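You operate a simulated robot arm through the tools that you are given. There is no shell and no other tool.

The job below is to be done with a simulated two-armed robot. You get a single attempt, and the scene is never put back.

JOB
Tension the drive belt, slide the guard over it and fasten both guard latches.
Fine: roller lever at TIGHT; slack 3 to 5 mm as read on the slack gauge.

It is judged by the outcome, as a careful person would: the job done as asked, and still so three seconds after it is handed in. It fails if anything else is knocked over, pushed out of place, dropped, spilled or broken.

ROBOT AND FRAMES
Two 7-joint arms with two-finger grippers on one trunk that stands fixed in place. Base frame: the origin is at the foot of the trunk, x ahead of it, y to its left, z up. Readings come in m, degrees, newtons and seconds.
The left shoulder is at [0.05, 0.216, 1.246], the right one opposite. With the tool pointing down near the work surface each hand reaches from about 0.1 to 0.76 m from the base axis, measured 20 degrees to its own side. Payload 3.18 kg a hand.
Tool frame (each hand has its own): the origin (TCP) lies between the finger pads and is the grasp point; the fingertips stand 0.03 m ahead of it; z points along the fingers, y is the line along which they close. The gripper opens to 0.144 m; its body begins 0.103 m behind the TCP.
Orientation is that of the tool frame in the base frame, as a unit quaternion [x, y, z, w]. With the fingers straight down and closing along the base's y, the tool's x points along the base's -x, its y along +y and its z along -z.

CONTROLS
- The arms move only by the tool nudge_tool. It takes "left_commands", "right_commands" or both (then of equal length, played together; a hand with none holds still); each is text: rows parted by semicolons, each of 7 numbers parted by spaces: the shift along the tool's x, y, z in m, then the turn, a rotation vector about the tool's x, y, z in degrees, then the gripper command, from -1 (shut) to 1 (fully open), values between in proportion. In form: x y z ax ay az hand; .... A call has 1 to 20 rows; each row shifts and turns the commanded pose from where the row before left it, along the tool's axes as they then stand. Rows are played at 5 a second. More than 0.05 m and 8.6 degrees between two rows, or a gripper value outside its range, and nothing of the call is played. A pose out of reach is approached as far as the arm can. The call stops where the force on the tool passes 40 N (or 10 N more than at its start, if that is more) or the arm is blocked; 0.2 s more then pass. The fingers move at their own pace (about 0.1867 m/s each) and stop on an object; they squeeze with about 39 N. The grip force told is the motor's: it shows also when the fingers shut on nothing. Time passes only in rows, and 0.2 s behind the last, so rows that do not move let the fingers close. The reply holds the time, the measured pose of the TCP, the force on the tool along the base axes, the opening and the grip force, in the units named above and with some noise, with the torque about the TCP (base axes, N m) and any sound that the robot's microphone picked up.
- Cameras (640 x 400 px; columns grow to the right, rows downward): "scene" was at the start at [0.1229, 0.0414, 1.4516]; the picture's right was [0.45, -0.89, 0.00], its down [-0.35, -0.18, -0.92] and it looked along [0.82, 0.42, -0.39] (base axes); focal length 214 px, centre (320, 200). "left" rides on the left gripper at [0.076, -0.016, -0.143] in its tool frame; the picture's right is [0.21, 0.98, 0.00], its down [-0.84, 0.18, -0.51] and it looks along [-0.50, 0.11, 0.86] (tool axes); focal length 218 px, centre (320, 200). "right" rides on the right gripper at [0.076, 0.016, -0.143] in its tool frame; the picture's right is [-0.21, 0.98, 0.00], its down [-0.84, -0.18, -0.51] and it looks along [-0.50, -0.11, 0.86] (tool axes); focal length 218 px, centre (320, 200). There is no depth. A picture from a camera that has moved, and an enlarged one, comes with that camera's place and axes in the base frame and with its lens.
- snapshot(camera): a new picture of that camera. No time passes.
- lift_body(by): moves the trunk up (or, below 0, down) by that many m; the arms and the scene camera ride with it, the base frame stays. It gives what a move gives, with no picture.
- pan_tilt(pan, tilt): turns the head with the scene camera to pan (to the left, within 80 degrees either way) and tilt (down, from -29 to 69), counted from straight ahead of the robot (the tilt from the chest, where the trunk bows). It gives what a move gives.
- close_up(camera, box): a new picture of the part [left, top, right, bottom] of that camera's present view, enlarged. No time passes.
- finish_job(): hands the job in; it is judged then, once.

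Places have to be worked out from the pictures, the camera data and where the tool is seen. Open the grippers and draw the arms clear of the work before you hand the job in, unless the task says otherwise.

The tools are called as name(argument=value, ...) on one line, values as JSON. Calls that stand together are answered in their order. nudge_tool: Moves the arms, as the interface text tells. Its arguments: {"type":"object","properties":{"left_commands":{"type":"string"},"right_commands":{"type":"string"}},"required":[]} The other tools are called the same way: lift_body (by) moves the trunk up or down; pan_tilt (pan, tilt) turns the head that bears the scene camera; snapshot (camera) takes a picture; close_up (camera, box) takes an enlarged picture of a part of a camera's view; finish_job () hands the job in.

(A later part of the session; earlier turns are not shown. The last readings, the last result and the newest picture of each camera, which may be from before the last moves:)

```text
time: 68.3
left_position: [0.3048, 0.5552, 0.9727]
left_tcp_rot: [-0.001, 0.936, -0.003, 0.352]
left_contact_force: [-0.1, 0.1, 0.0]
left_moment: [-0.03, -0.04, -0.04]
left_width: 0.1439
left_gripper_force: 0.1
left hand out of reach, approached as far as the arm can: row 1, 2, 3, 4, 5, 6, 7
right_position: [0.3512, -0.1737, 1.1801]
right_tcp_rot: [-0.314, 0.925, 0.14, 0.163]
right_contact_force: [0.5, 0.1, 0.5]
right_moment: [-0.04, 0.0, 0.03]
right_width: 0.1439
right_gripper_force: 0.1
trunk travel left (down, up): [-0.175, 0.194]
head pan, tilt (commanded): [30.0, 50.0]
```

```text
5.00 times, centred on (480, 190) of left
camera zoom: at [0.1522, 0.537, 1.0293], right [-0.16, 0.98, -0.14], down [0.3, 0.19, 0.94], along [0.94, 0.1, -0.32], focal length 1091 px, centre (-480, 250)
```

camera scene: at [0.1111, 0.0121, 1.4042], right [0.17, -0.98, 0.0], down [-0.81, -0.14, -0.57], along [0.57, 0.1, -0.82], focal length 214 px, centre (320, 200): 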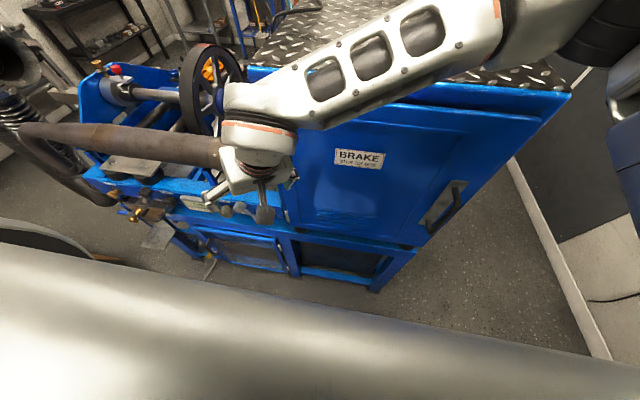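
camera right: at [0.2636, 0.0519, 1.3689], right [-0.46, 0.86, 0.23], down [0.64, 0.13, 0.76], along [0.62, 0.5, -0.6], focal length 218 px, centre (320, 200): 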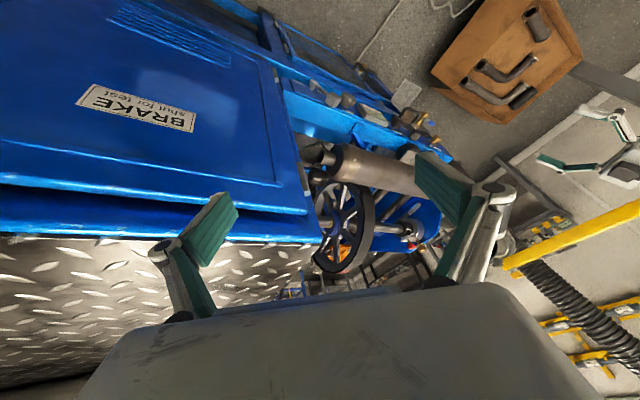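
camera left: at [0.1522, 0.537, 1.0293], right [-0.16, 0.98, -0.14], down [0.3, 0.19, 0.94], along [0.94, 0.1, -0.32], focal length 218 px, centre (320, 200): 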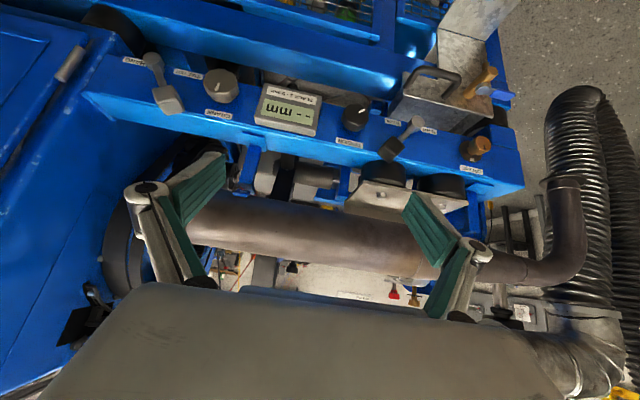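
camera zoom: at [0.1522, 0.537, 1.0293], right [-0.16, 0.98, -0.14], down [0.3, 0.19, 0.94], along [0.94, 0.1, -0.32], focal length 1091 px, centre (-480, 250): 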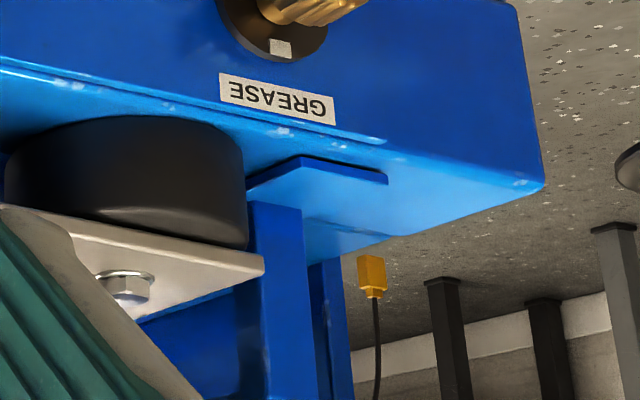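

I can see how the lever's grey arm reaches a roller on the wheel belt, but no guard yet. I'll locate the roller lever precisely with two views now, since it has to go to TIGHT anyway, and see what changes when it moves.

close_up(camera="left", box=[330, 80, 450, 180])

pan_tilt(pan=45, tilt=35)

snapshot(camera="scene")

close_up(camera="scene", box=[225, 180, 305, 240])

```text
4.00 times, centred on (390, 130) of left
camera zoom: at [0.1522, 0.537, 1.0293], right [-0.16, 0.98, -0.14], down [0.3, 0.19, 0.94], along [0.94, 0.1, -0.32], focal length 873 px, centre (40, 480)
```

zoom: 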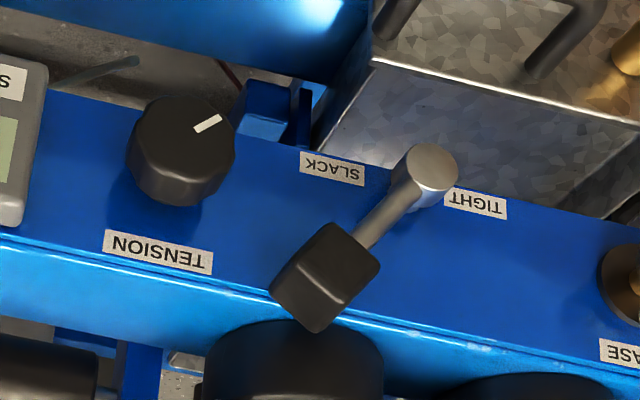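

```text
time: 69.0
left_position: [0.3046, 0.5542, 0.9735]
left_tcp_rot: [-0.001, 0.936, -0.002, 0.352]
left_contact_force: [-0.6, 0.6, 0.7]
left_moment: [-0.01, 0.01, 0.01]
left_width: 0.144
left_gripper_force: 0.1
right_position: [0.3523, -0.1753, 1.1811]
right_tcp_rot: [-0.314, 0.925, 0.14, 0.164]
right_contact_force: [-0.7, -0.1, -0.8]
right_moment: [0.0, 0.03, 0.01]
right_width: 0.144
right_gripper_force: 0.0
trunk travel left (down, up): [-0.175, 0.194]
head pan, tilt (commanded): [45.0, 35.0]
```

```text
taken
camera scene: at [0.1801, 0.062, 1.2765], right [0.71, -0.71, 0.0], down [-0.41, -0.41, -0.82], along [0.58, 0.58, -0.57], focal length 214 px, centre (320, 200)
```

scene: 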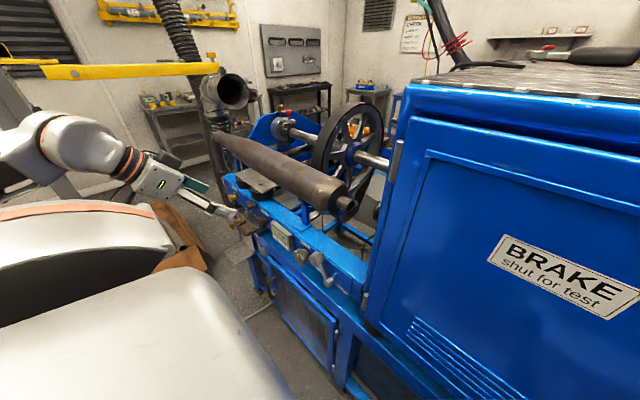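

```text
6.67 times, centred on (265, 210) of scene
camera zoom: at [0.1801, 0.062, 1.2765], right [0.71, -0.71, 0.0], down [-0.41, -0.41, -0.82], along [0.58, 0.58, -0.57], focal length 1430 px, centre (687, 133)
```

zoom: 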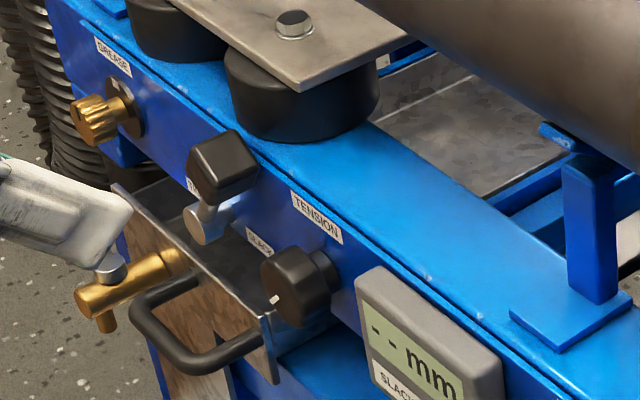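

Triangulated: panel face x≈0.452, lever pivot at (y 0.714, z 0.764), its cube at (0.438, 0.668, 0.828), TENSION knob face at (0.429, 0.600, 0.791). I shut the left fingers and bring the tip near, on the SLACK side of the cube and above the knob, then check before pushing.

nudge_tool(left_commands="0 0 0 0 0 0 -1; -0.0056 0.0117 0.035 0 0 0 -1; -0.0056 0.0117 0.035 0 0 0 -1; 0 0.005 0.03 0 0 0 -1; 0 0 0 0 0 0 -1")

snapshot(camera="left")

close_up(camera="scene", box=[200, 160, 320, 260])

```text
time: 70.2
left_position: [0.3783, 0.5819, 0.9056]
left_tcp_rot: [-0.001, 0.936, -0.001, 0.353]
left_contact_force: [-0.6, -0.3, -0.2]
left_moment: [0.0, 0.01, 0.04]
left_width: 0.0
left_gripper_force: 30.7
right_position: [0.3516, -0.1759, 1.1803]
right_tcp_rot: [-0.314, 0.925, 0.141, 0.163]
right_contact_force: [-0.1, -1.0, -0.4]
right_moment: [0.03, 0.01, 0.02]
right_width: 0.1443
right_gripper_force: 0.0
trunk travel left (down, up): [-0.175, 0.194]
head pan, tilt (commanded): [45.0, 35.0]
```

```text
taken
camera left: at [0.2255, 0.565, 0.9621], right [-0.16, 0.98, -0.14], down [0.3, 0.18, 0.94], along [0.94, 0.11, -0.32], focal length 218 px, centre (320, 200)
```

left: 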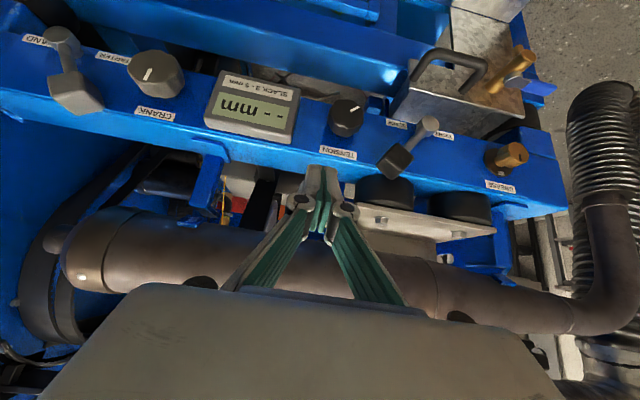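

```text
4.00 times, centred on (260, 210) of scene
camera zoom: at [0.18, 0.0611, 1.2767], right [0.71, -0.71, 0.0], down [-0.41, -0.41, -0.82], along [0.58, 0.58, -0.57], focal length 858 px, centre (560, 160)
```

zoom: 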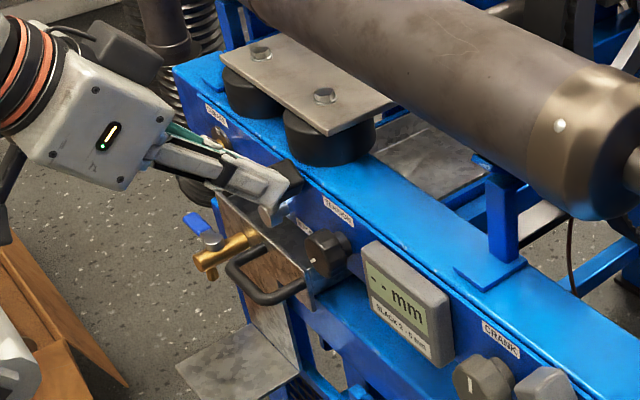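

nudge_tool(left_commands="0.007 0.0065 0.0324 0 0 0 -1; 0.007 0.0065 0.0324 0 0 0 -1; 0 0 0 0 0 0 -1")

close_up(camera="left", box=[270, 60, 450, 200])

close_up(camera="scene", box=[220, 170, 310, 240])

```text
time: 71.0
left_position: [0.4116, 0.5955, 0.8465]
left_tcp_rot: [-0.001, 0.936, -0.001, 0.353]
left_contact_force: [-0.4, 0.6, 0.4]
left_moment: [0.01, -0.01, -0.01]
left_width: 0.0
left_gripper_force: 30.4
right_position: [0.3516, -0.1759, 1.1816]
right_tcp_rot: [-0.314, 0.925, 0.14, 0.164]
right_contact_force: [-0.4, 0.0, -1.0]
right_moment: [0.04, 0.0, 0.0]
right_width: 0.144
right_gripper_force: 0.0
trunk travel left (down, up): [-0.175, 0.194]
head pan, tilt (commanded): [45.0, 35.0]
```

```text
2.86 times, centred on (360, 130) of left
camera zoom: at [0.2578, 0.5785, 0.9043], right [-0.16, 0.98, -0.14], down [0.3, 0.18, 0.94], along [0.94, 0.11, -0.32], focal length 624 px, centre (206, 400)
```

zoom: 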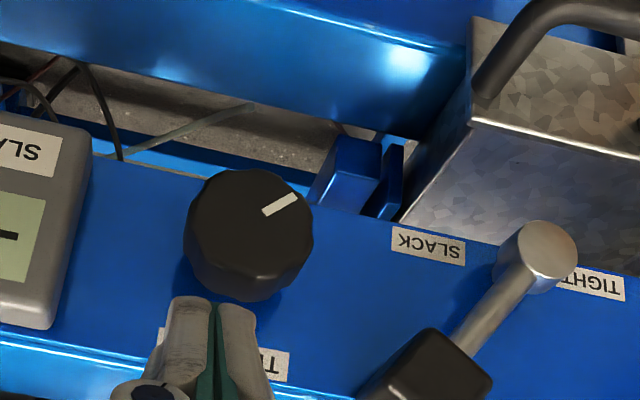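

```text
5.71 times, centred on (265, 205) of scene
camera zoom: at [0.1799, 0.0617, 1.2767], right [0.71, -0.71, 0.0], down [-0.41, -0.41, -0.82], along [0.58, 0.58, -0.57], focal length 1226 px, centre (634, 171)
```

zoom: 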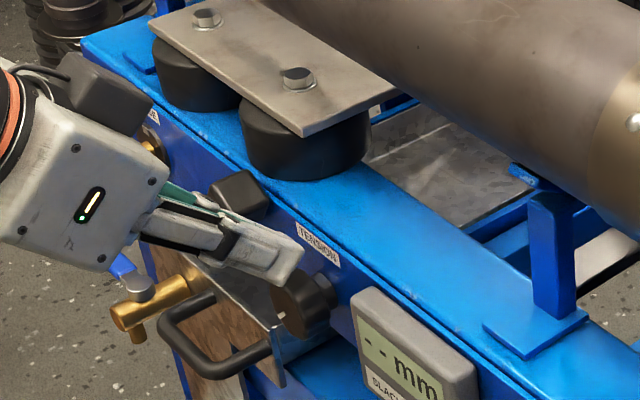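

The fingertips are just above the TENSION knob, clear of it. I push toward +y against the lever cube in small steps.

nudge_tool(left_commands="0 0.015 0 0 0 0 -1; 0 0.015 0 0 0 0 -1; 0 0.015 0 0 0 0 -1; 0 0.015 0 0 0 0 -1")

close_up(camera="left", box=[270, 60, 450, 200])

close_up(camera="scene", box=[220, 170, 310, 240])

```text
time: 72.0
left_position: [0.4133, 0.6565, 0.845]
left_tcp_rot: [-0.002, 0.936, -0.001, 0.352]
left_contact_force: [0.1, -1.2, 1.0]
left_moment: [-0.01, 0.01, -0.06]
left_width: 0.0001
left_gripper_force: 30.6
right_position: [0.353, -0.1727, 1.1802]
right_tcp_rot: [-0.314, 0.925, 0.14, 0.163]
right_contact_force: [-0.4, 0.7, -0.4]
right_moment: [-0.03, 0.01, -0.01]
right_width: 0.1439
right_gripper_force: 0.1
trunk travel left (down, up): [-0.175, 0.194]
head pan, tilt (commanded): [45.0, 35.0]
```

```text
2.86 times, centred on (360, 130) of left
camera zoom: at [0.2591, 0.6384, 0.902], right [-0.16, 0.98, -0.14], down [0.3, 0.18, 0.94], along [0.94, 0.11, -0.32], focal length 624 px, centre (206, 400)
```

zoom: 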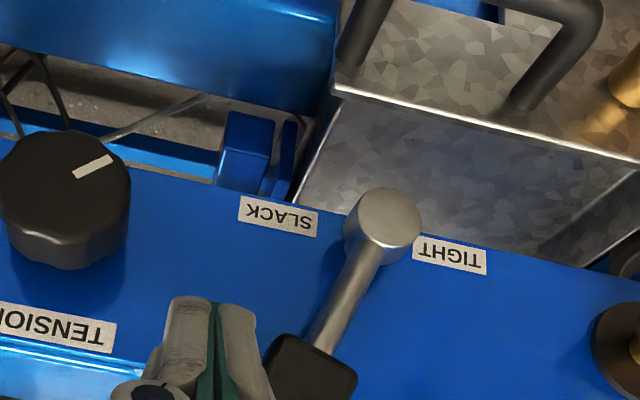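

```text
5.71 times, centred on (265, 205) of scene
camera zoom: at [0.1803, 0.0626, 1.2764], right [0.71, -0.71, 0.0], down [-0.41, -0.41, -0.82], along [0.58, 0.58, -0.57], focal length 1226 px, centre (634, 171)
```

zoom: 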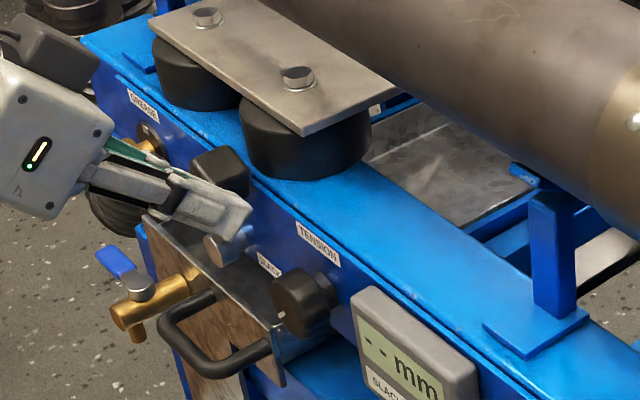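

The lever is turning with little force. I continue pushing toward TIGHT.

nudge_tool(left_commands="0 0.015 0 0 0 0 -1; 0 0.015 0 0 0 0 -1; 0 0.015 0 0 0 0 -1; 0 0.015 0 0 0 0 -1")

close_up(camera="left", box=[270, 60, 450, 200])

close_up(camera="scene", box=[220, 170, 310, 240])

```text
time: 73.0
left_position: [0.4105, 0.7141, 0.8463]
left_tcp_rot: [-0.001, 0.936, -0.002, 0.352]
left_contact_force: [0.5, 0.6, 0.5]
left_moment: [0.02, 0.01, -0.01]
left_width: 0.0002
left_gripper_force: 30.4
right_position: [0.3528, -0.1744, 1.1808]
right_tcp_rot: [-0.314, 0.925, 0.14, 0.163]
right_contact_force: [-0.3, 0.4, -0.8]
right_moment: [0.03, 0.01, -0.01]
right_width: 0.1441
right_gripper_force: 0.1
trunk travel left (down, up): [-0.175, 0.194]
head pan, tilt (commanded): [45.0, 35.0]
```

```text
2.86 times, centred on (360, 130) of left
camera zoom: at [0.2579, 0.6969, 0.9027], right [-0.16, 0.98, -0.14], down [0.3, 0.18, 0.94], along [0.94, 0.11, -0.32], focal length 624 px, centre (206, 400)
```

zoom: 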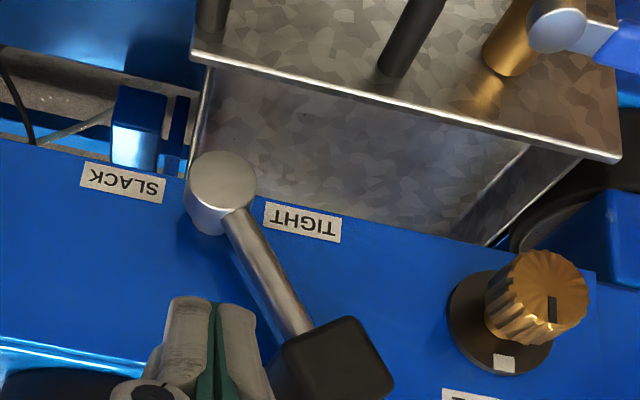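

```text
5.71 times, centred on (265, 205) of scene
camera zoom: at [0.1801, 0.0619, 1.2765], right [0.71, -0.71, 0.0], down [-0.41, -0.41, -0.82], along [0.58, 0.58, -0.57], focal length 1226 px, centre (634, 171)
```

zoom: 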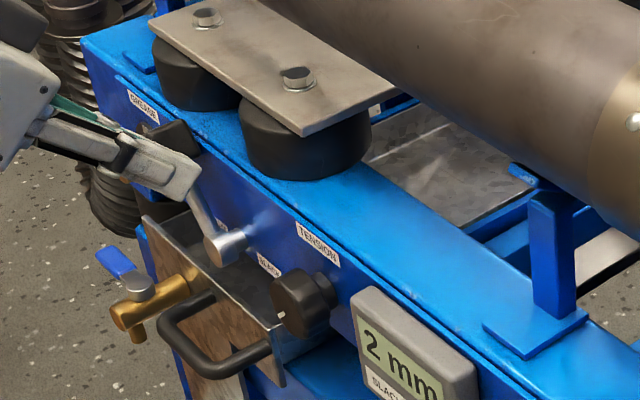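

The lever has swung to the TIGHT side and the gauge now reads 2 mm. I push gently a little more to feel whether it has reached its stop.

nudge_tool(left_commands="0 0.008 0 0 0 0 -1; 0 0.008 0 0 0 0 -1")

close_up(camera="left", box=[270, 60, 450, 200])

close_up(camera="scene", box=[220, 170, 310, 240])

```text
time: 73.6
left_position: [0.4106, 0.727, 0.8462]
left_tcp_rot: [0.001, 0.936, -0.005, 0.352]
left_contact_force: [-5.9, -19.9, 3.4]
left_moment: [-0.42, 0.07, -0.2]
left_width: 0.0
left_gripper_force: 30.7
right_position: [0.3511, -0.1762, 1.1808]
right_tcp_rot: [-0.313, 0.925, 0.14, 0.164]
right_contact_force: [0.1, -0.2, 0.1]
right_moment: [0.0, 0.01, 0.01]
right_width: 0.144
right_gripper_force: 0.0
trunk travel left (down, up): [-0.175, 0.194]
head pan, tilt (commanded): [45.0, 35.0]
```

```text
2.86 times, centred on (360, 130) of left
camera zoom: at [0.2583, 0.7102, 0.9036], right [-0.15, 0.98, -0.15], down [0.3, 0.19, 0.94], along [0.94, 0.1, -0.32], focal length 624 px, centre (206, 400)
```

zoom: 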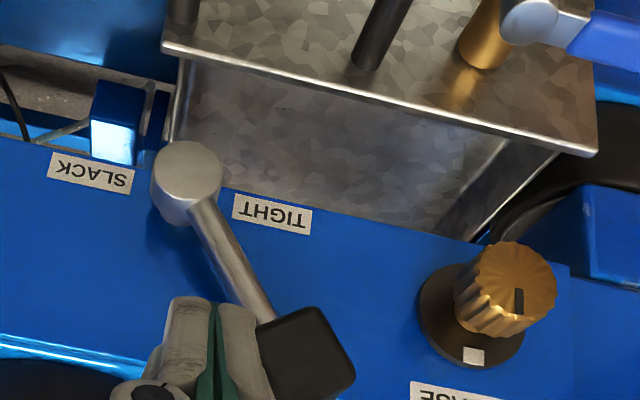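

```text
5.71 times, centred on (265, 205) of scene
camera zoom: at [0.1795, 0.0598, 1.2768], right [0.71, -0.71, 0.0], down [-0.41, -0.4, -0.82], along [0.58, 0.58, -0.57], focal length 1226 px, centre (634, 171)
```

zoom: 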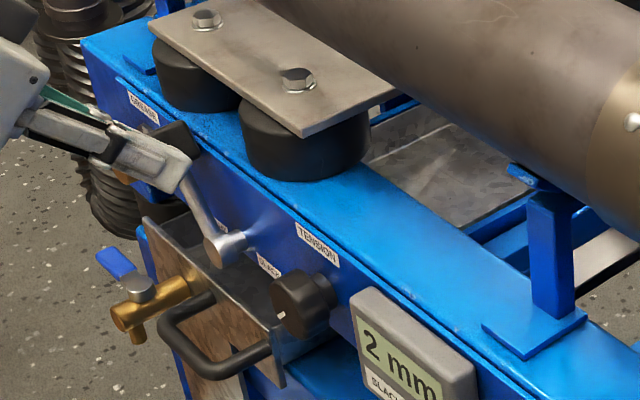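

20 N at the stop: the lever is hard against its TIGHT end. I back off, retreat from the panel, and test how horizontal I can bring the hand for gripping the TENSION knob.

nudge_tool(left_commands="0 -0.015 0 0 0 0 -1; 0 -0.01 -0.01 0 0 0 -1; 0 0 -0.04 0 0 0 -1; 0 -0.02 -0.04 0 0 0 -1; 0 -0.03 0 0 0 0 -1; 0 -0.03 0 0 0 0 -1")

snapshot(camera="left")

close_up(camera="scene", box=[210, 170, 330, 250])

```text
time: 75.0
left_position: [0.3525, 0.6266, 0.9141]
left_tcp_rot: [-0.002, 0.936, -0.001, 0.353]
left_contact_force: [0.7, -0.2, 0.4]
left_moment: [0.03, 0.02, 0.02]
left_width: 0.0
left_gripper_force: 30.7
right_position: [0.3514, -0.1747, 1.1799]
right_tcp_rot: [-0.314, 0.925, 0.14, 0.164]
right_contact_force: [-0.6, -0.2, 0.5]
right_moment: [0.03, -0.02, -0.03]
right_width: 0.1438
right_gripper_force: 0.0
trunk travel left (down, up): [-0.175, 0.194]
head pan, tilt (commanded): [45.0, 35.0]
```

```text
taken
camera left: at [0.199, 0.609, 0.9701], right [-0.16, 0.98, -0.14], down [0.3, 0.18, 0.94], along [0.94, 0.11, -0.32], focal length 218 px, centre (320, 200)
```

left: 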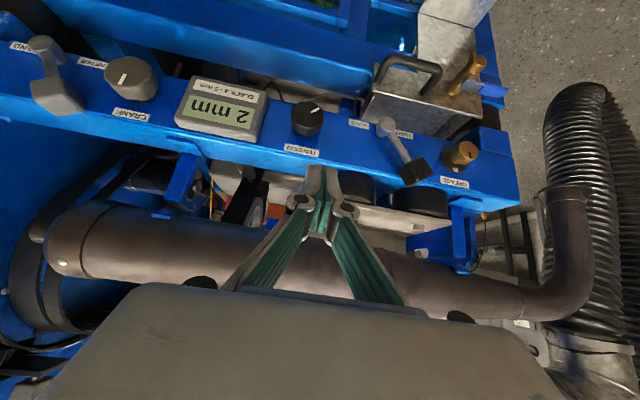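

```text
5.00 times, centred on (270, 210) of scene
camera zoom: at [0.1799, 0.0613, 1.2766], right [0.71, -0.71, 0.0], down [-0.41, -0.41, -0.82], along [0.58, 0.58, -0.57], focal length 1072 px, centre (570, 150)
```

zoom: 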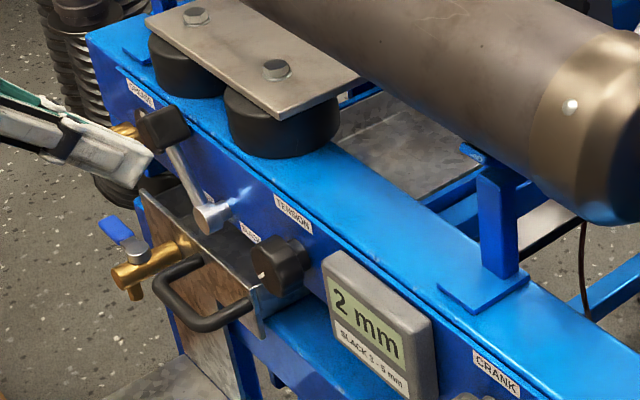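

The lever stays at TIGHT and the gauge reads 2 mm. I tilt the left hand progressively toward horizontal, well off the panel, to see how far the arm allows.

nudge_tool(left_commands="0.01 -0.005 0.01 0 -7 0 -0.3; 0.01 -0.005 0.01 0 -7 0 -0.3; 0.015 -0.005 0.005 0 -7 0 -0.3; 0.02 -0.005 0 0 -7 0 -0.3; 0.02 0 0 0 -7 0 -0.3; 0.02 0 0 0 -7 0 -0.3; 0.02 0 0 0 -7 0 -0.3")

snapshot(camera="left")

snapshot(camera="scene")

```text
time: 76.6
left_position: [0.3261, 0.6071, 0.7938]
left_tcp_rot: [-0.002, 0.705, -0.001, 0.709]
left_contact_force: [-0.2, -0.6, -0.4]
left_moment: [0.01, -0.01, -0.02]
left_width: 0.0506
left_gripper_force: 0.1
right_position: [0.3517, -0.173, 1.1812]
right_tcp_rot: [-0.314, 0.925, 0.14, 0.162]
right_contact_force: [-0.6, -0.3, 0.3]
right_moment: [-0.03, -0.01, 0.0]
right_width: 0.1441
right_gripper_force: 0.1
trunk travel left (down, up): [-0.175, 0.194]
head pan, tilt (commanded): [45.0, 35.0]
```

```text
taken
camera left: at [0.1823, 0.5884, 0.7172], right [0.0, 0.98, -0.21], down [-0.51, 0.18, 0.84], along [0.86, 0.11, 0.5], focal length 218 px, centre (320, 200)
```

left: 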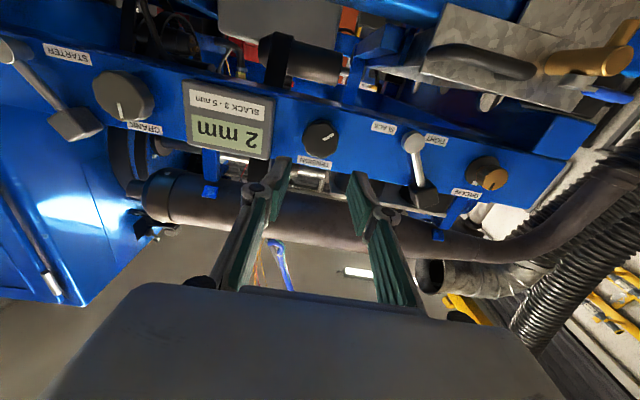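

```text
taken
camera scene: at [0.1802, 0.0624, 1.2765], right [0.71, -0.71, 0.0], down [-0.41, -0.41, -0.82], along [0.58, 0.58, -0.57], focal length 214 px, centre (320, 200)
```

scene: 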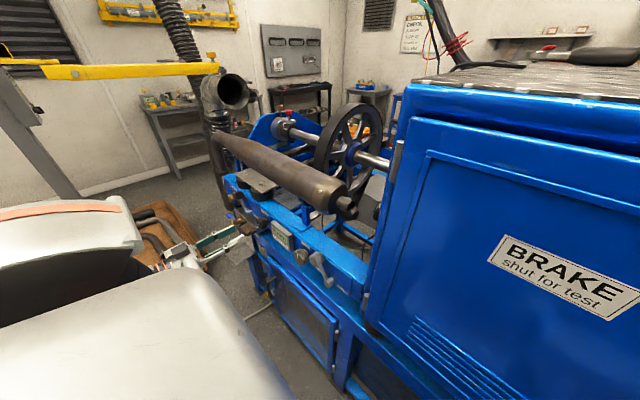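

The hand can be held fully horizontal here, and this new low viewpoint looks up under the panel. I zoom in on what's below and behind it, still looking for the guard.

close_up(camera="left", box=[110, 0, 390, 130])

close_up(camera="left", box=[360, 0, 640, 160])

close_up(camera="left", box=[180, 120, 420, 300])

```text
2.29 times, centred on (250, 65) of left
camera zoom: at [0.1823, 0.5884, 0.7172], right [0.0, 0.98, -0.21], down [-0.51, 0.18, 0.84], along [0.86, 0.11, 0.5], focal length 499 px, centre (480, 509)
```

zoom: 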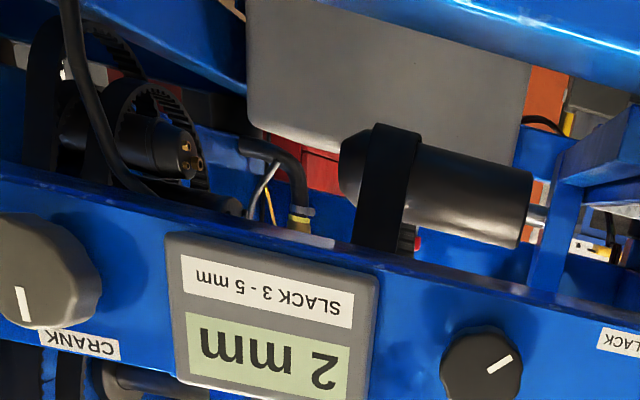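

```text
2.29 times, centred on (500, 80) of left
camera zoom: at [0.1823, 0.5884, 0.7172], right [0.0, 0.98, -0.21], down [-0.51, 0.18, 0.84], along [0.86, 0.11, 0.5], focal length 499 px, centre (-91, 474)
```

zoom: 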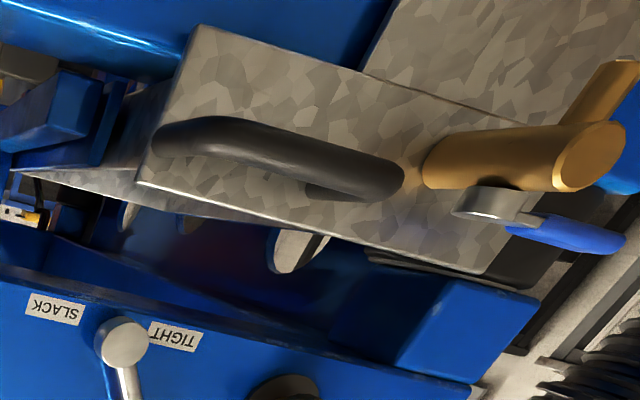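

```text
2.22 times, centred on (300, 210) of left
camera zoom: at [0.1823, 0.5884, 0.7172], right [0.0, 0.98, -0.21], down [-0.51, 0.18, 0.84], along [0.86, 0.11, 0.5], focal length 485 px, centre (364, 178)
```

zoom: 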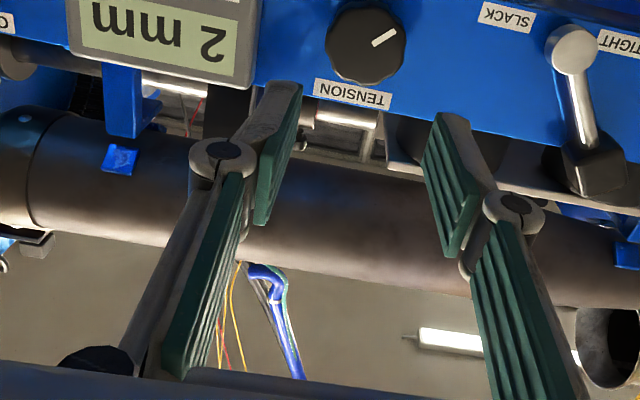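

The knob's pointer is at about the 7:30 position and its centre works out at (y 0.604, z 0.784). I line the open fingers (5 cm) up with it and advance to just short of it.

nudge_tool(left_commands="0.010 -0.003 0 0 0 0 -0.2; 0 0 0.025 0 0 0 -0.2; 0 0 0.025 0 0 0 -0.2")

close_up(camera="left", box=[230, 70, 410, 190])

close_up(camera="scene", box=[200, 190, 320, 280])

```text
time: 77.4
left_position: [0.3746, 0.6029, 0.7846]
left_tcp_rot: [-0.002, 0.705, -0.001, 0.709]
left_contact_force: [0.0, -0.5, 0.2]
left_moment: [0.0, 0.01, 0.02]
left_width: 0.0578
left_gripper_force: 0.1
right_position: [0.3509, -0.1735, 1.1805]
right_tcp_rot: [-0.314, 0.925, 0.14, 0.164]
right_contact_force: [0.8, -0.2, 0.4]
right_moment: [0.01, 0.0, -0.01]
right_width: 0.1438
right_gripper_force: 0.1
trunk travel left (down, up): [-0.175, 0.194]
head pan, tilt (commanded): [45.0, 35.0]
```

```text
3.33 times, centred on (320, 130) of left
camera zoom: at [0.2315, 0.5845, 0.7078], right [0.0, 0.98, -0.21], down [-0.51, 0.18, 0.84], along [0.86, 0.11, 0.5], focal length 728 px, centre (320, 433)
```

zoom: 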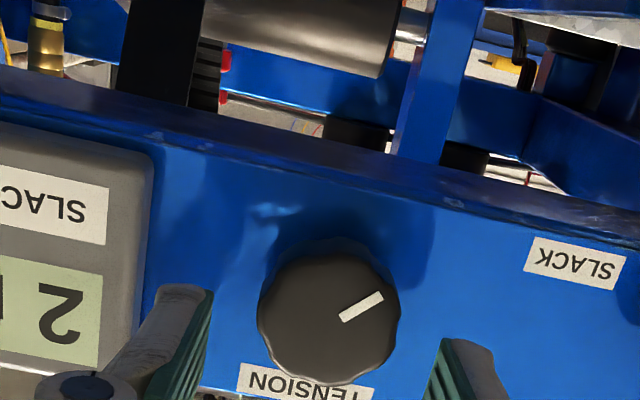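

```text
4.44 times, centred on (260, 235) of scene
camera zoom: at [0.1801, 0.062, 1.2765], right [0.71, -0.71, 0.0], down [-0.41, -0.41, -0.82], along [0.58, 0.58, -0.57], focal length 953 px, centre (587, 44)
```

zoom: 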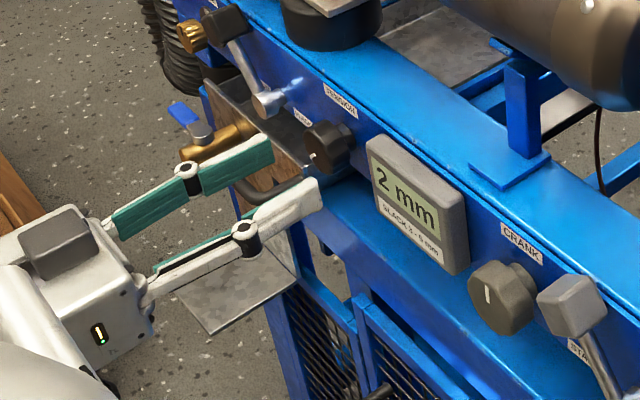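

The fingers straddle the knob well, with about 1 cm clear of the gauge. I advance 4 cm and close on the knob.

nudge_tool(left_commands="0.001 0.001 0.02 0 0 0 -0.2; 0 0 0.02 0 0 0 -0.2; 0 0 0 0 0 0 -1; 0 0 0 0 0 0 -1; 0 0 0 0 0 0 -1")

close_up(camera="left", box=[200, 50, 440, 200])

close_up(camera="scene", box=[200, 190, 320, 280])

```text
time: 78.6
left_position: [0.4155, 0.6045, 0.7863]
left_tcp_rot: [-0.002, 0.704, -0.001, 0.71]
left_contact_force: [-8.3, 14.8, 6.9]
left_moment: [-0.03, 0.15, 0.8]
left_width: 0.041
left_gripper_force: 44.9
right_position: [0.3517, -0.1742, 1.181]
right_tcp_rot: [-0.314, 0.925, 0.14, 0.164]
right_contact_force: [0.0, 0.0, -0.7]
right_moment: [0.0, 0.01, -0.02]
right_width: 0.1438
right_gripper_force: 0.0
trunk travel left (down, up): [-0.175, 0.194]
head pan, tilt (commanded): [45.0, 35.0]
```

```text
2.67 times, centred on (320, 125) of left
camera zoom: at [0.271, 0.5867, 0.7082], right [0.0, 0.98, -0.21], down [-0.51, 0.18, 0.84], along [0.86, 0.11, 0.5], focal length 582 px, centre (320, 400)
```

zoom: 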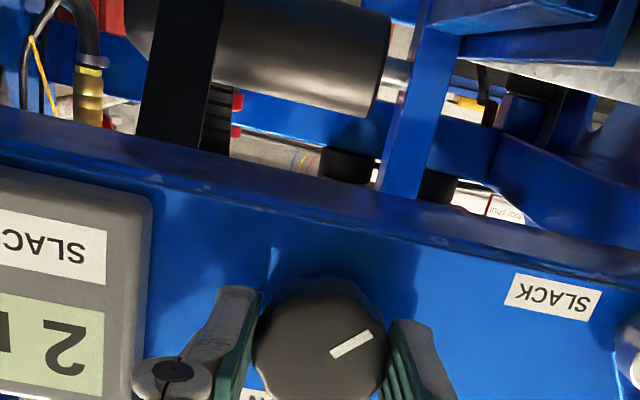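

```text
4.44 times, centred on (260, 235) of scene
camera zoom: at [0.1791, 0.0626, 1.2767], right [0.71, -0.71, 0.0], down [-0.4, -0.41, -0.82], along [0.58, 0.58, -0.57], focal length 953 px, centre (587, 44)
```

zoom: 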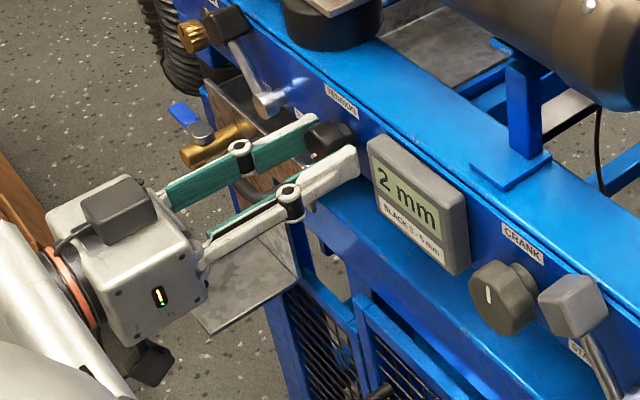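

The knob is gripped at its 41 mm width, with a slight sideways load that I ease by 2 mm. I then turn it 8 degrees counter-clockwise as a test and read the gauge.

nudge_tool(left_commands="-0.001 0.002 -0.001 0 0 0 -1; 0 0 0 0 0 -4 -1; 0 0 0 0 0 -4 -1; 0 0 0 0 0 0 -1")

close_up(camera="scene", box=[200, 190, 320, 280])

close_up(camera="left", box=[200, 50, 440, 200])

```text
time: 79.6
left_position: [0.4152, 0.605, 0.7852]
left_tcp_rot: [-0.05, 0.703, -0.052, 0.707]
left_contact_force: [4.3, 6.8, 4.3]
left_moment: [0.02, 0.25, -0.1]
left_width: 0.0413
left_gripper_force: 45.1
right_position: [0.351, -0.1733, 1.1802]
right_tcp_rot: [-0.313, 0.925, 0.14, 0.164]
right_contact_force: [-0.8, 0.5, -0.3]
right_moment: [0.01, -0.01, -0.02]
right_width: 0.1441
right_gripper_force: 0.0
trunk travel left (down, up): [-0.175, 0.194]
head pan, tilt (commanded): [45.0, 35.0]
```

```text
4.44 times, centred on (260, 235) of scene
camera zoom: at [0.1802, 0.0623, 1.2765], right [0.71, -0.71, 0.0], down [-0.41, -0.41, -0.82], along [0.58, 0.58, -0.57], focal length 953 px, centre (587, 44)
```

zoom: 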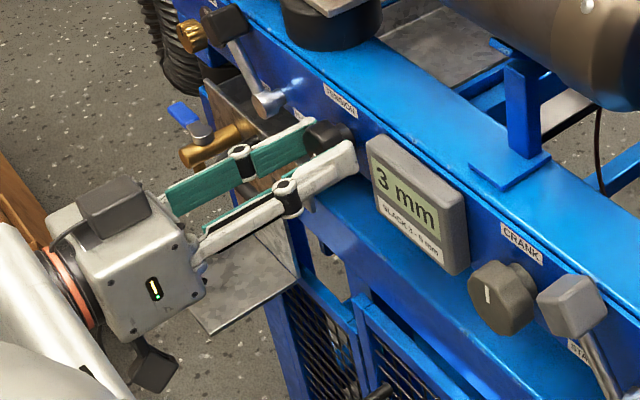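

```text
2.67 times, centred on (320, 125) of left
camera zoom: at [0.2707, 0.5769, 0.7114], right [0.0, 0.94, -0.35], down [-0.51, 0.3, 0.81], along [0.86, 0.18, 0.48], focal length 582 px, centre (320, 400)
```

zoom: 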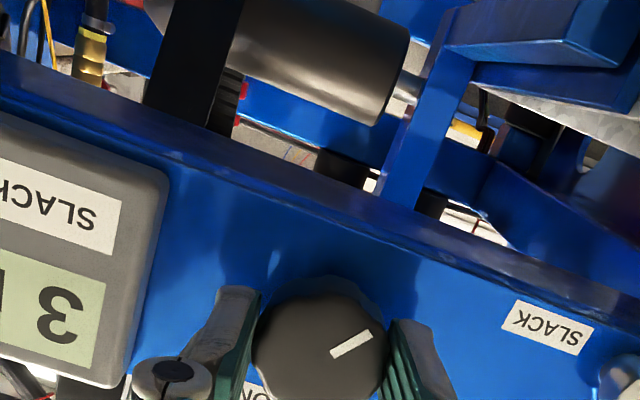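

Counter-clockwise increases slack: the gauge reads 3 mm. I turn another 8 degrees to sit in the middle of the band.

nudge_tool(left_commands="0 0 0 0 0 -4 -1; 0 0 0 0 0 -4 -1; 0 0 0 0 0 0 -1")

close_up(camera="scene", box=[200, 190, 320, 280])

```text
time: 80.4
left_position: [0.4139, 0.6047, 0.7852]
left_tcp_rot: [-0.1, 0.698, -0.101, 0.702]
left_contact_force: [8.1, 8.4, 3.9]
left_moment: [-0.03, 0.1, 0.17]
left_width: 0.0413
left_gripper_force: 45.2
right_position: [0.3523, -0.1737, 1.1803]
right_tcp_rot: [-0.314, 0.925, 0.14, 0.163]
right_contact_force: [0.2, 0.4, 0.4]
right_moment: [0.01, 0.0, -0.01]
right_width: 0.1437
right_gripper_force: 0.1
trunk travel left (down, up): [-0.175, 0.194]
head pan, tilt (commanded): [45.0, 35.0]
```

```text
4.44 times, centred on (260, 235) of scene
camera zoom: at [0.1805, 0.0623, 1.2765], right [0.71, -0.71, 0.0], down [-0.41, -0.41, -0.82], along [0.58, 0.58, -0.57], focal length 953 px, centre (587, 44)
```

zoom: 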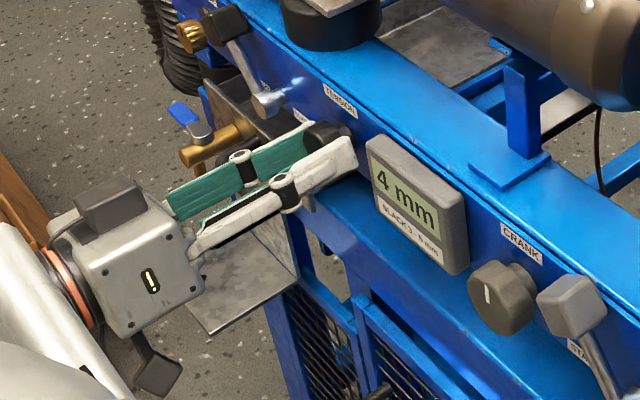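

The gauge reads 4 mm, the middle of the band. I open the fingers gently and back straight off the knob.

nudge_tool(left_commands="0 0 0 0 0 0 -0.25; 0 0 0 0 0 0 -0.25; 0 0 -0.02 0 0 0 -0.25; 0 0 -0.03 0 0 0 -0.25; 0 0 -0.03 0 0 0 -0.25; 0 0 0 0 0 8 -0.25; 0 0 0 0 0 8 -0.25")

snapshot(camera="left")

close_up(camera="scene", box=[200, 170, 340, 280])

```text
time: 82.0
left_position: [0.3339, 0.6038, 0.7859]
left_tcp_rot: [0.0, 0.705, -0.001, 0.71]
left_contact_force: [-0.1, -0.7, 0.5]
left_moment: [-0.02, -0.01, -0.02]
left_width: 0.0537
left_gripper_force: 0.2
right_position: [0.3517, -0.1738, 1.1803]
right_tcp_rot: [-0.314, 0.925, 0.141, 0.164]
right_contact_force: [-0.6, 0.3, -0.1]
right_moment: [0.03, 0.02, 0.01]
right_width: 0.1441
right_gripper_force: 0.1
trunk travel left (down, up): [-0.175, 0.194]
head pan, tilt (commanded): [45.0, 35.0]
```

```text
taken
camera left: at [0.1902, 0.5868, 0.7078], right [0.0, 0.98, -0.21], down [-0.51, 0.18, 0.84], along [0.86, 0.11, 0.5], focal length 218 px, centre (320, 200)
```

left: 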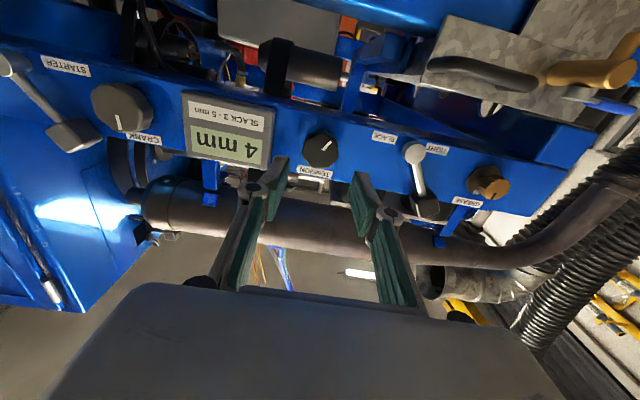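

```text
3.64 times, centred on (270, 225) of scene
camera zoom: at [0.1801, 0.0619, 1.2766], right [0.71, -0.71, 0.0], down [-0.41, -0.41, -0.82], along [0.58, 0.58, -0.57], focal length 780 px, centre (502, 109)
```

zoom: 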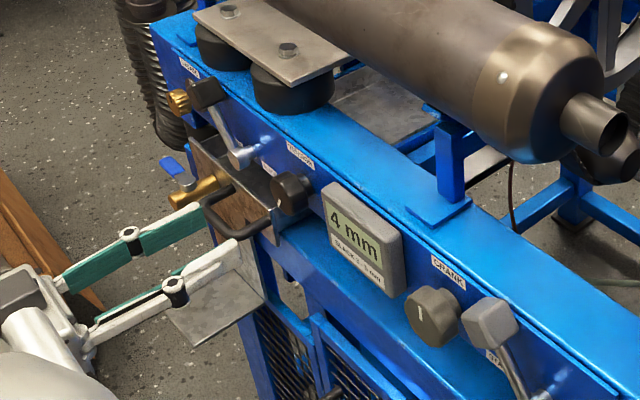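

Lever TIGHT and gauge at 4 mm both hold. Now the guard: I lower the left hand in front of the lower bay, keeping right of the tray, and level its camera to look straight at the mesh and lower frame.

nudge_tool(left_commands="0.02 -0.03 -0.025 0 0 0 -0.25; 0.03 -0.03 -0.015 0 0 0 -0.25; 0.03 -0.03 0 0 0 0 -0.25; 0.03 -0.02 0 0 0 0 -0.25; 0 0 0 0 7.5 0 -0.25; 0 0 0 0 7.5 0 -0.25; 0 0 0 0 7.5 0 -0.25; 0 0 0 0 7.5 0 -0.25")

snapshot(camera="left")

snapshot(camera="scene")

```text
time: 83.8
left_position: [0.3078, 0.5792, 0.79]
left_tcp_rot: [-0.001, 0.865, -0.002, 0.502]
left_contact_force: [-0.4, -0.1, -0.5]
left_moment: [0.01, 0.0, 0.0]
left_width: 0.054
left_gripper_force: 0.1
left hand out of reach, approached as far as the arm can: row 1, 2, 3, 4
right_position: [0.3521, -0.1743, 1.1803]
right_tcp_rot: [-0.314, 0.925, 0.14, 0.163]
right_contact_force: [-0.1, -0.6, -0.4]
right_moment: [0.05, 0.02, 0.01]
right_width: 0.144
right_gripper_force: 0.0
trunk travel left (down, up): [-0.175, 0.194]
head pan, tilt (commanded): [45.0, 35.0]
```

```text
taken
camera left: at [0.1434, 0.5615, 0.7952], right [-0.1, 0.98, -0.19], down [-0.02, 0.18, 0.98], along [0.99, 0.11, 0.0], focal length 218 px, centre (320, 200)
```

left: 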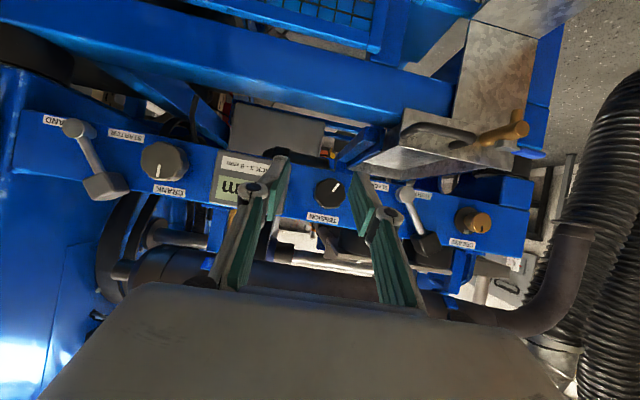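

```text
taken
camera scene: at [0.1802, 0.0617, 1.2765], right [0.71, -0.71, 0.0], down [-0.41, -0.41, -0.82], along [0.58, 0.58, -0.57], focal length 214 px, centre (320, 200)
```

scene: 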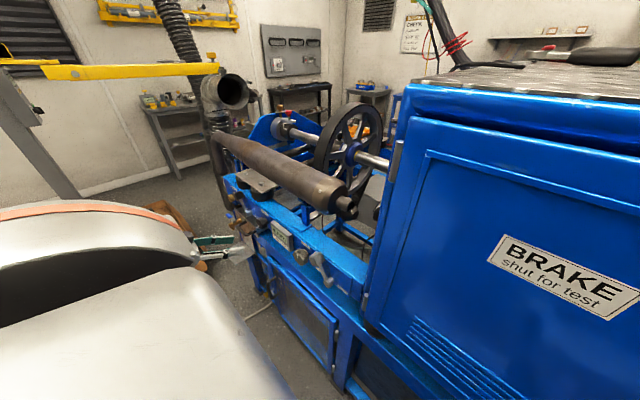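

close_up(camera="left", box=[100, 60, 380, 220])

close_up(camera="left", box=[380, 0, 560, 130])

close_up(camera="left", box=[220, 90, 360, 190])

close_up(camera="left", box=[90, 180, 250, 330])

```text
2.29 times, centred on (240, 140) of left
camera zoom: at [0.1434, 0.5615, 0.7952], right [-0.1, 0.98, -0.19], down [-0.02, 0.18, 0.98], along [0.99, 0.11, 0.0], focal length 499 px, centre (503, 337)
```

zoom: 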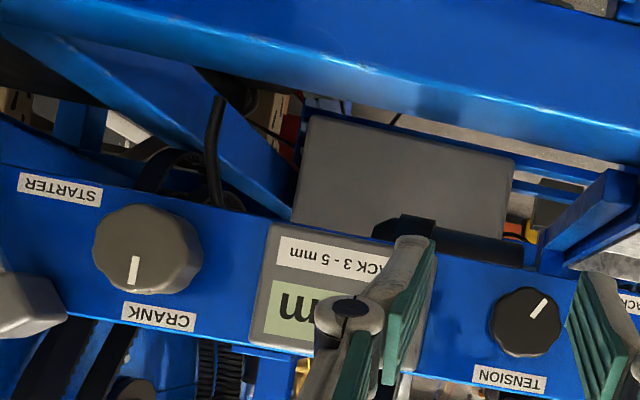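

```text
3.08 times, centred on (470, 65) of left
camera zoom: at [0.1434, 0.5615, 0.7952], right [-0.1, 0.98, -0.19], down [-0.02, 0.18, 0.98], along [0.99, 0.11, 0.0], focal length 672 px, centre (-142, 615)
```

zoom: 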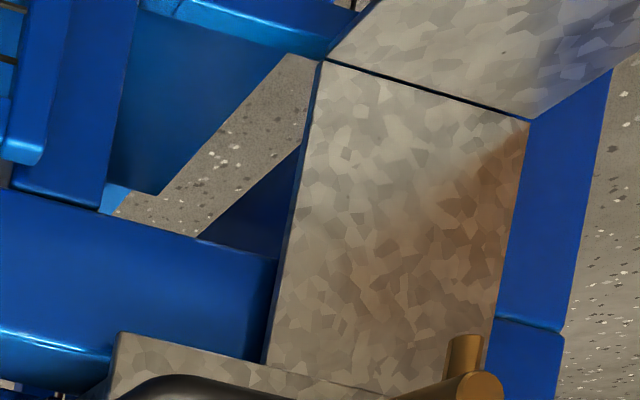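

```text
4.00 times, centred on (290, 140) of left
camera zoom: at [0.1434, 0.5615, 0.7952], right [-0.1, 0.98, -0.19], down [-0.02, 0.18, 0.98], along [0.99, 0.11, 0.0], focal length 873 px, centre (440, 440)
```

zoom: 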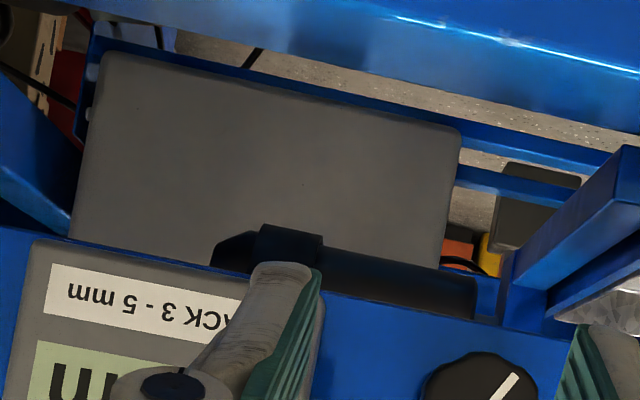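

```text
2.67 times, centred on (170, 255) of left
camera zoom: at [0.1434, 0.5615, 0.7952], right [-0.1, 0.98, -0.19], down [-0.02, 0.18, 0.98], along [0.99, 0.11, 0.0], focal length 582 px, centre (720, 53)
```

zoom: 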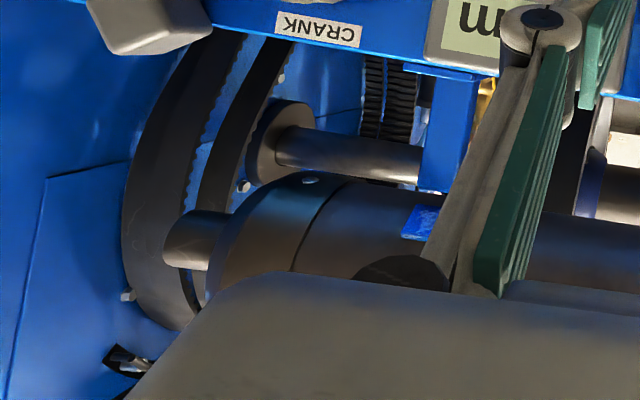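

I compare the belt area from the head camera now that the lever is at TIGHT, in case something there identifies the guard.

close_up(camera="scene", box=[300, 150, 400, 250])

close_up(camera="scene", box=[300, 90, 420, 180])

pan_tilt(pan=60, tilt=20)

snapshot(camera="scene")

```text
4.00 times, centred on (350, 200) of scene
camera zoom: at [0.1802, 0.0617, 1.2765], right [0.71, -0.71, 0.0], down [-0.41, -0.41, -0.82], along [0.58, 0.58, -0.57], focal length 858 px, centre (200, 200)
```

zoom: 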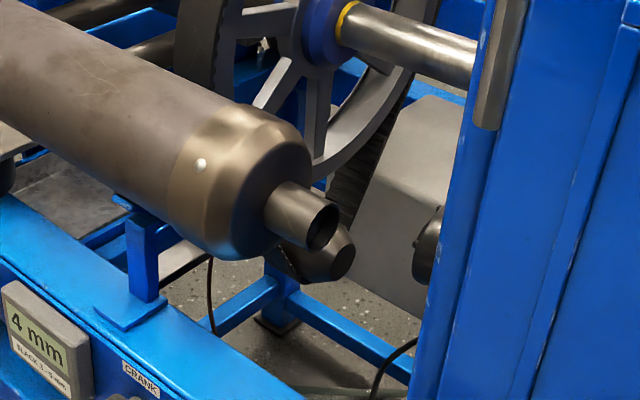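

```text
4.44 times, centred on (360, 135) of scene
camera zoom: at [0.1802, 0.0617, 1.2765], right [0.71, -0.71, 0.0], down [-0.41, -0.41, -0.82], along [0.58, 0.58, -0.57], focal length 953 px, centre (142, 489)
```

zoom: 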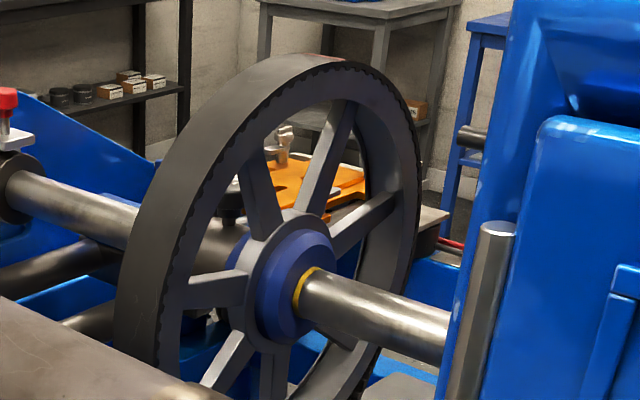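

```text
time: 84.6
left_position: [0.3056, 0.5796, 0.7903]
left_tcp_rot: [0.0, 0.865, -0.003, 0.503]
left_contact_force: [-0.1, 0.4, -1.3]
left_moment: [-0.01, -0.02, 0.0]
left_width: 0.0541
left_gripper_force: 0.0
right_position: [0.3518, -0.1754, 1.1817]
right_tcp_rot: [-0.315, 0.925, 0.14, 0.162]
right_contact_force: [-0.1, -0.1, 0.8]
right_moment: [0.01, 0.0, -0.01]
right_width: 0.144
right_gripper_force: 0.0
trunk travel left (down, up): [-0.175, 0.194]
head pan, tilt (commanded): [60.0, 20.0]
```

```text
taken
camera scene: at [0.1644, 0.0803, 1.3003], right [0.87, -0.5, 0.0], down [-0.17, -0.3, -0.94], along [0.47, 0.81, -0.34], focal length 214 px, centre (320, 200)
```

scene: 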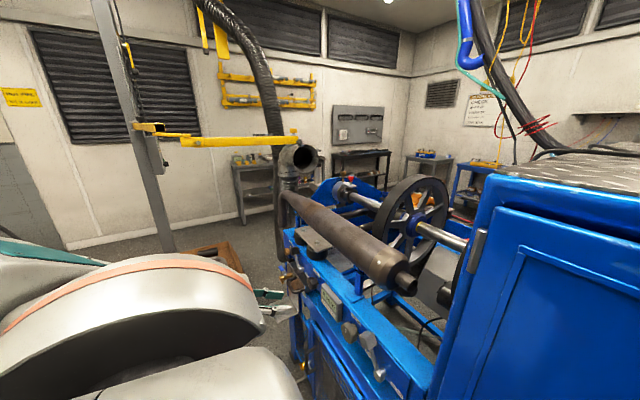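

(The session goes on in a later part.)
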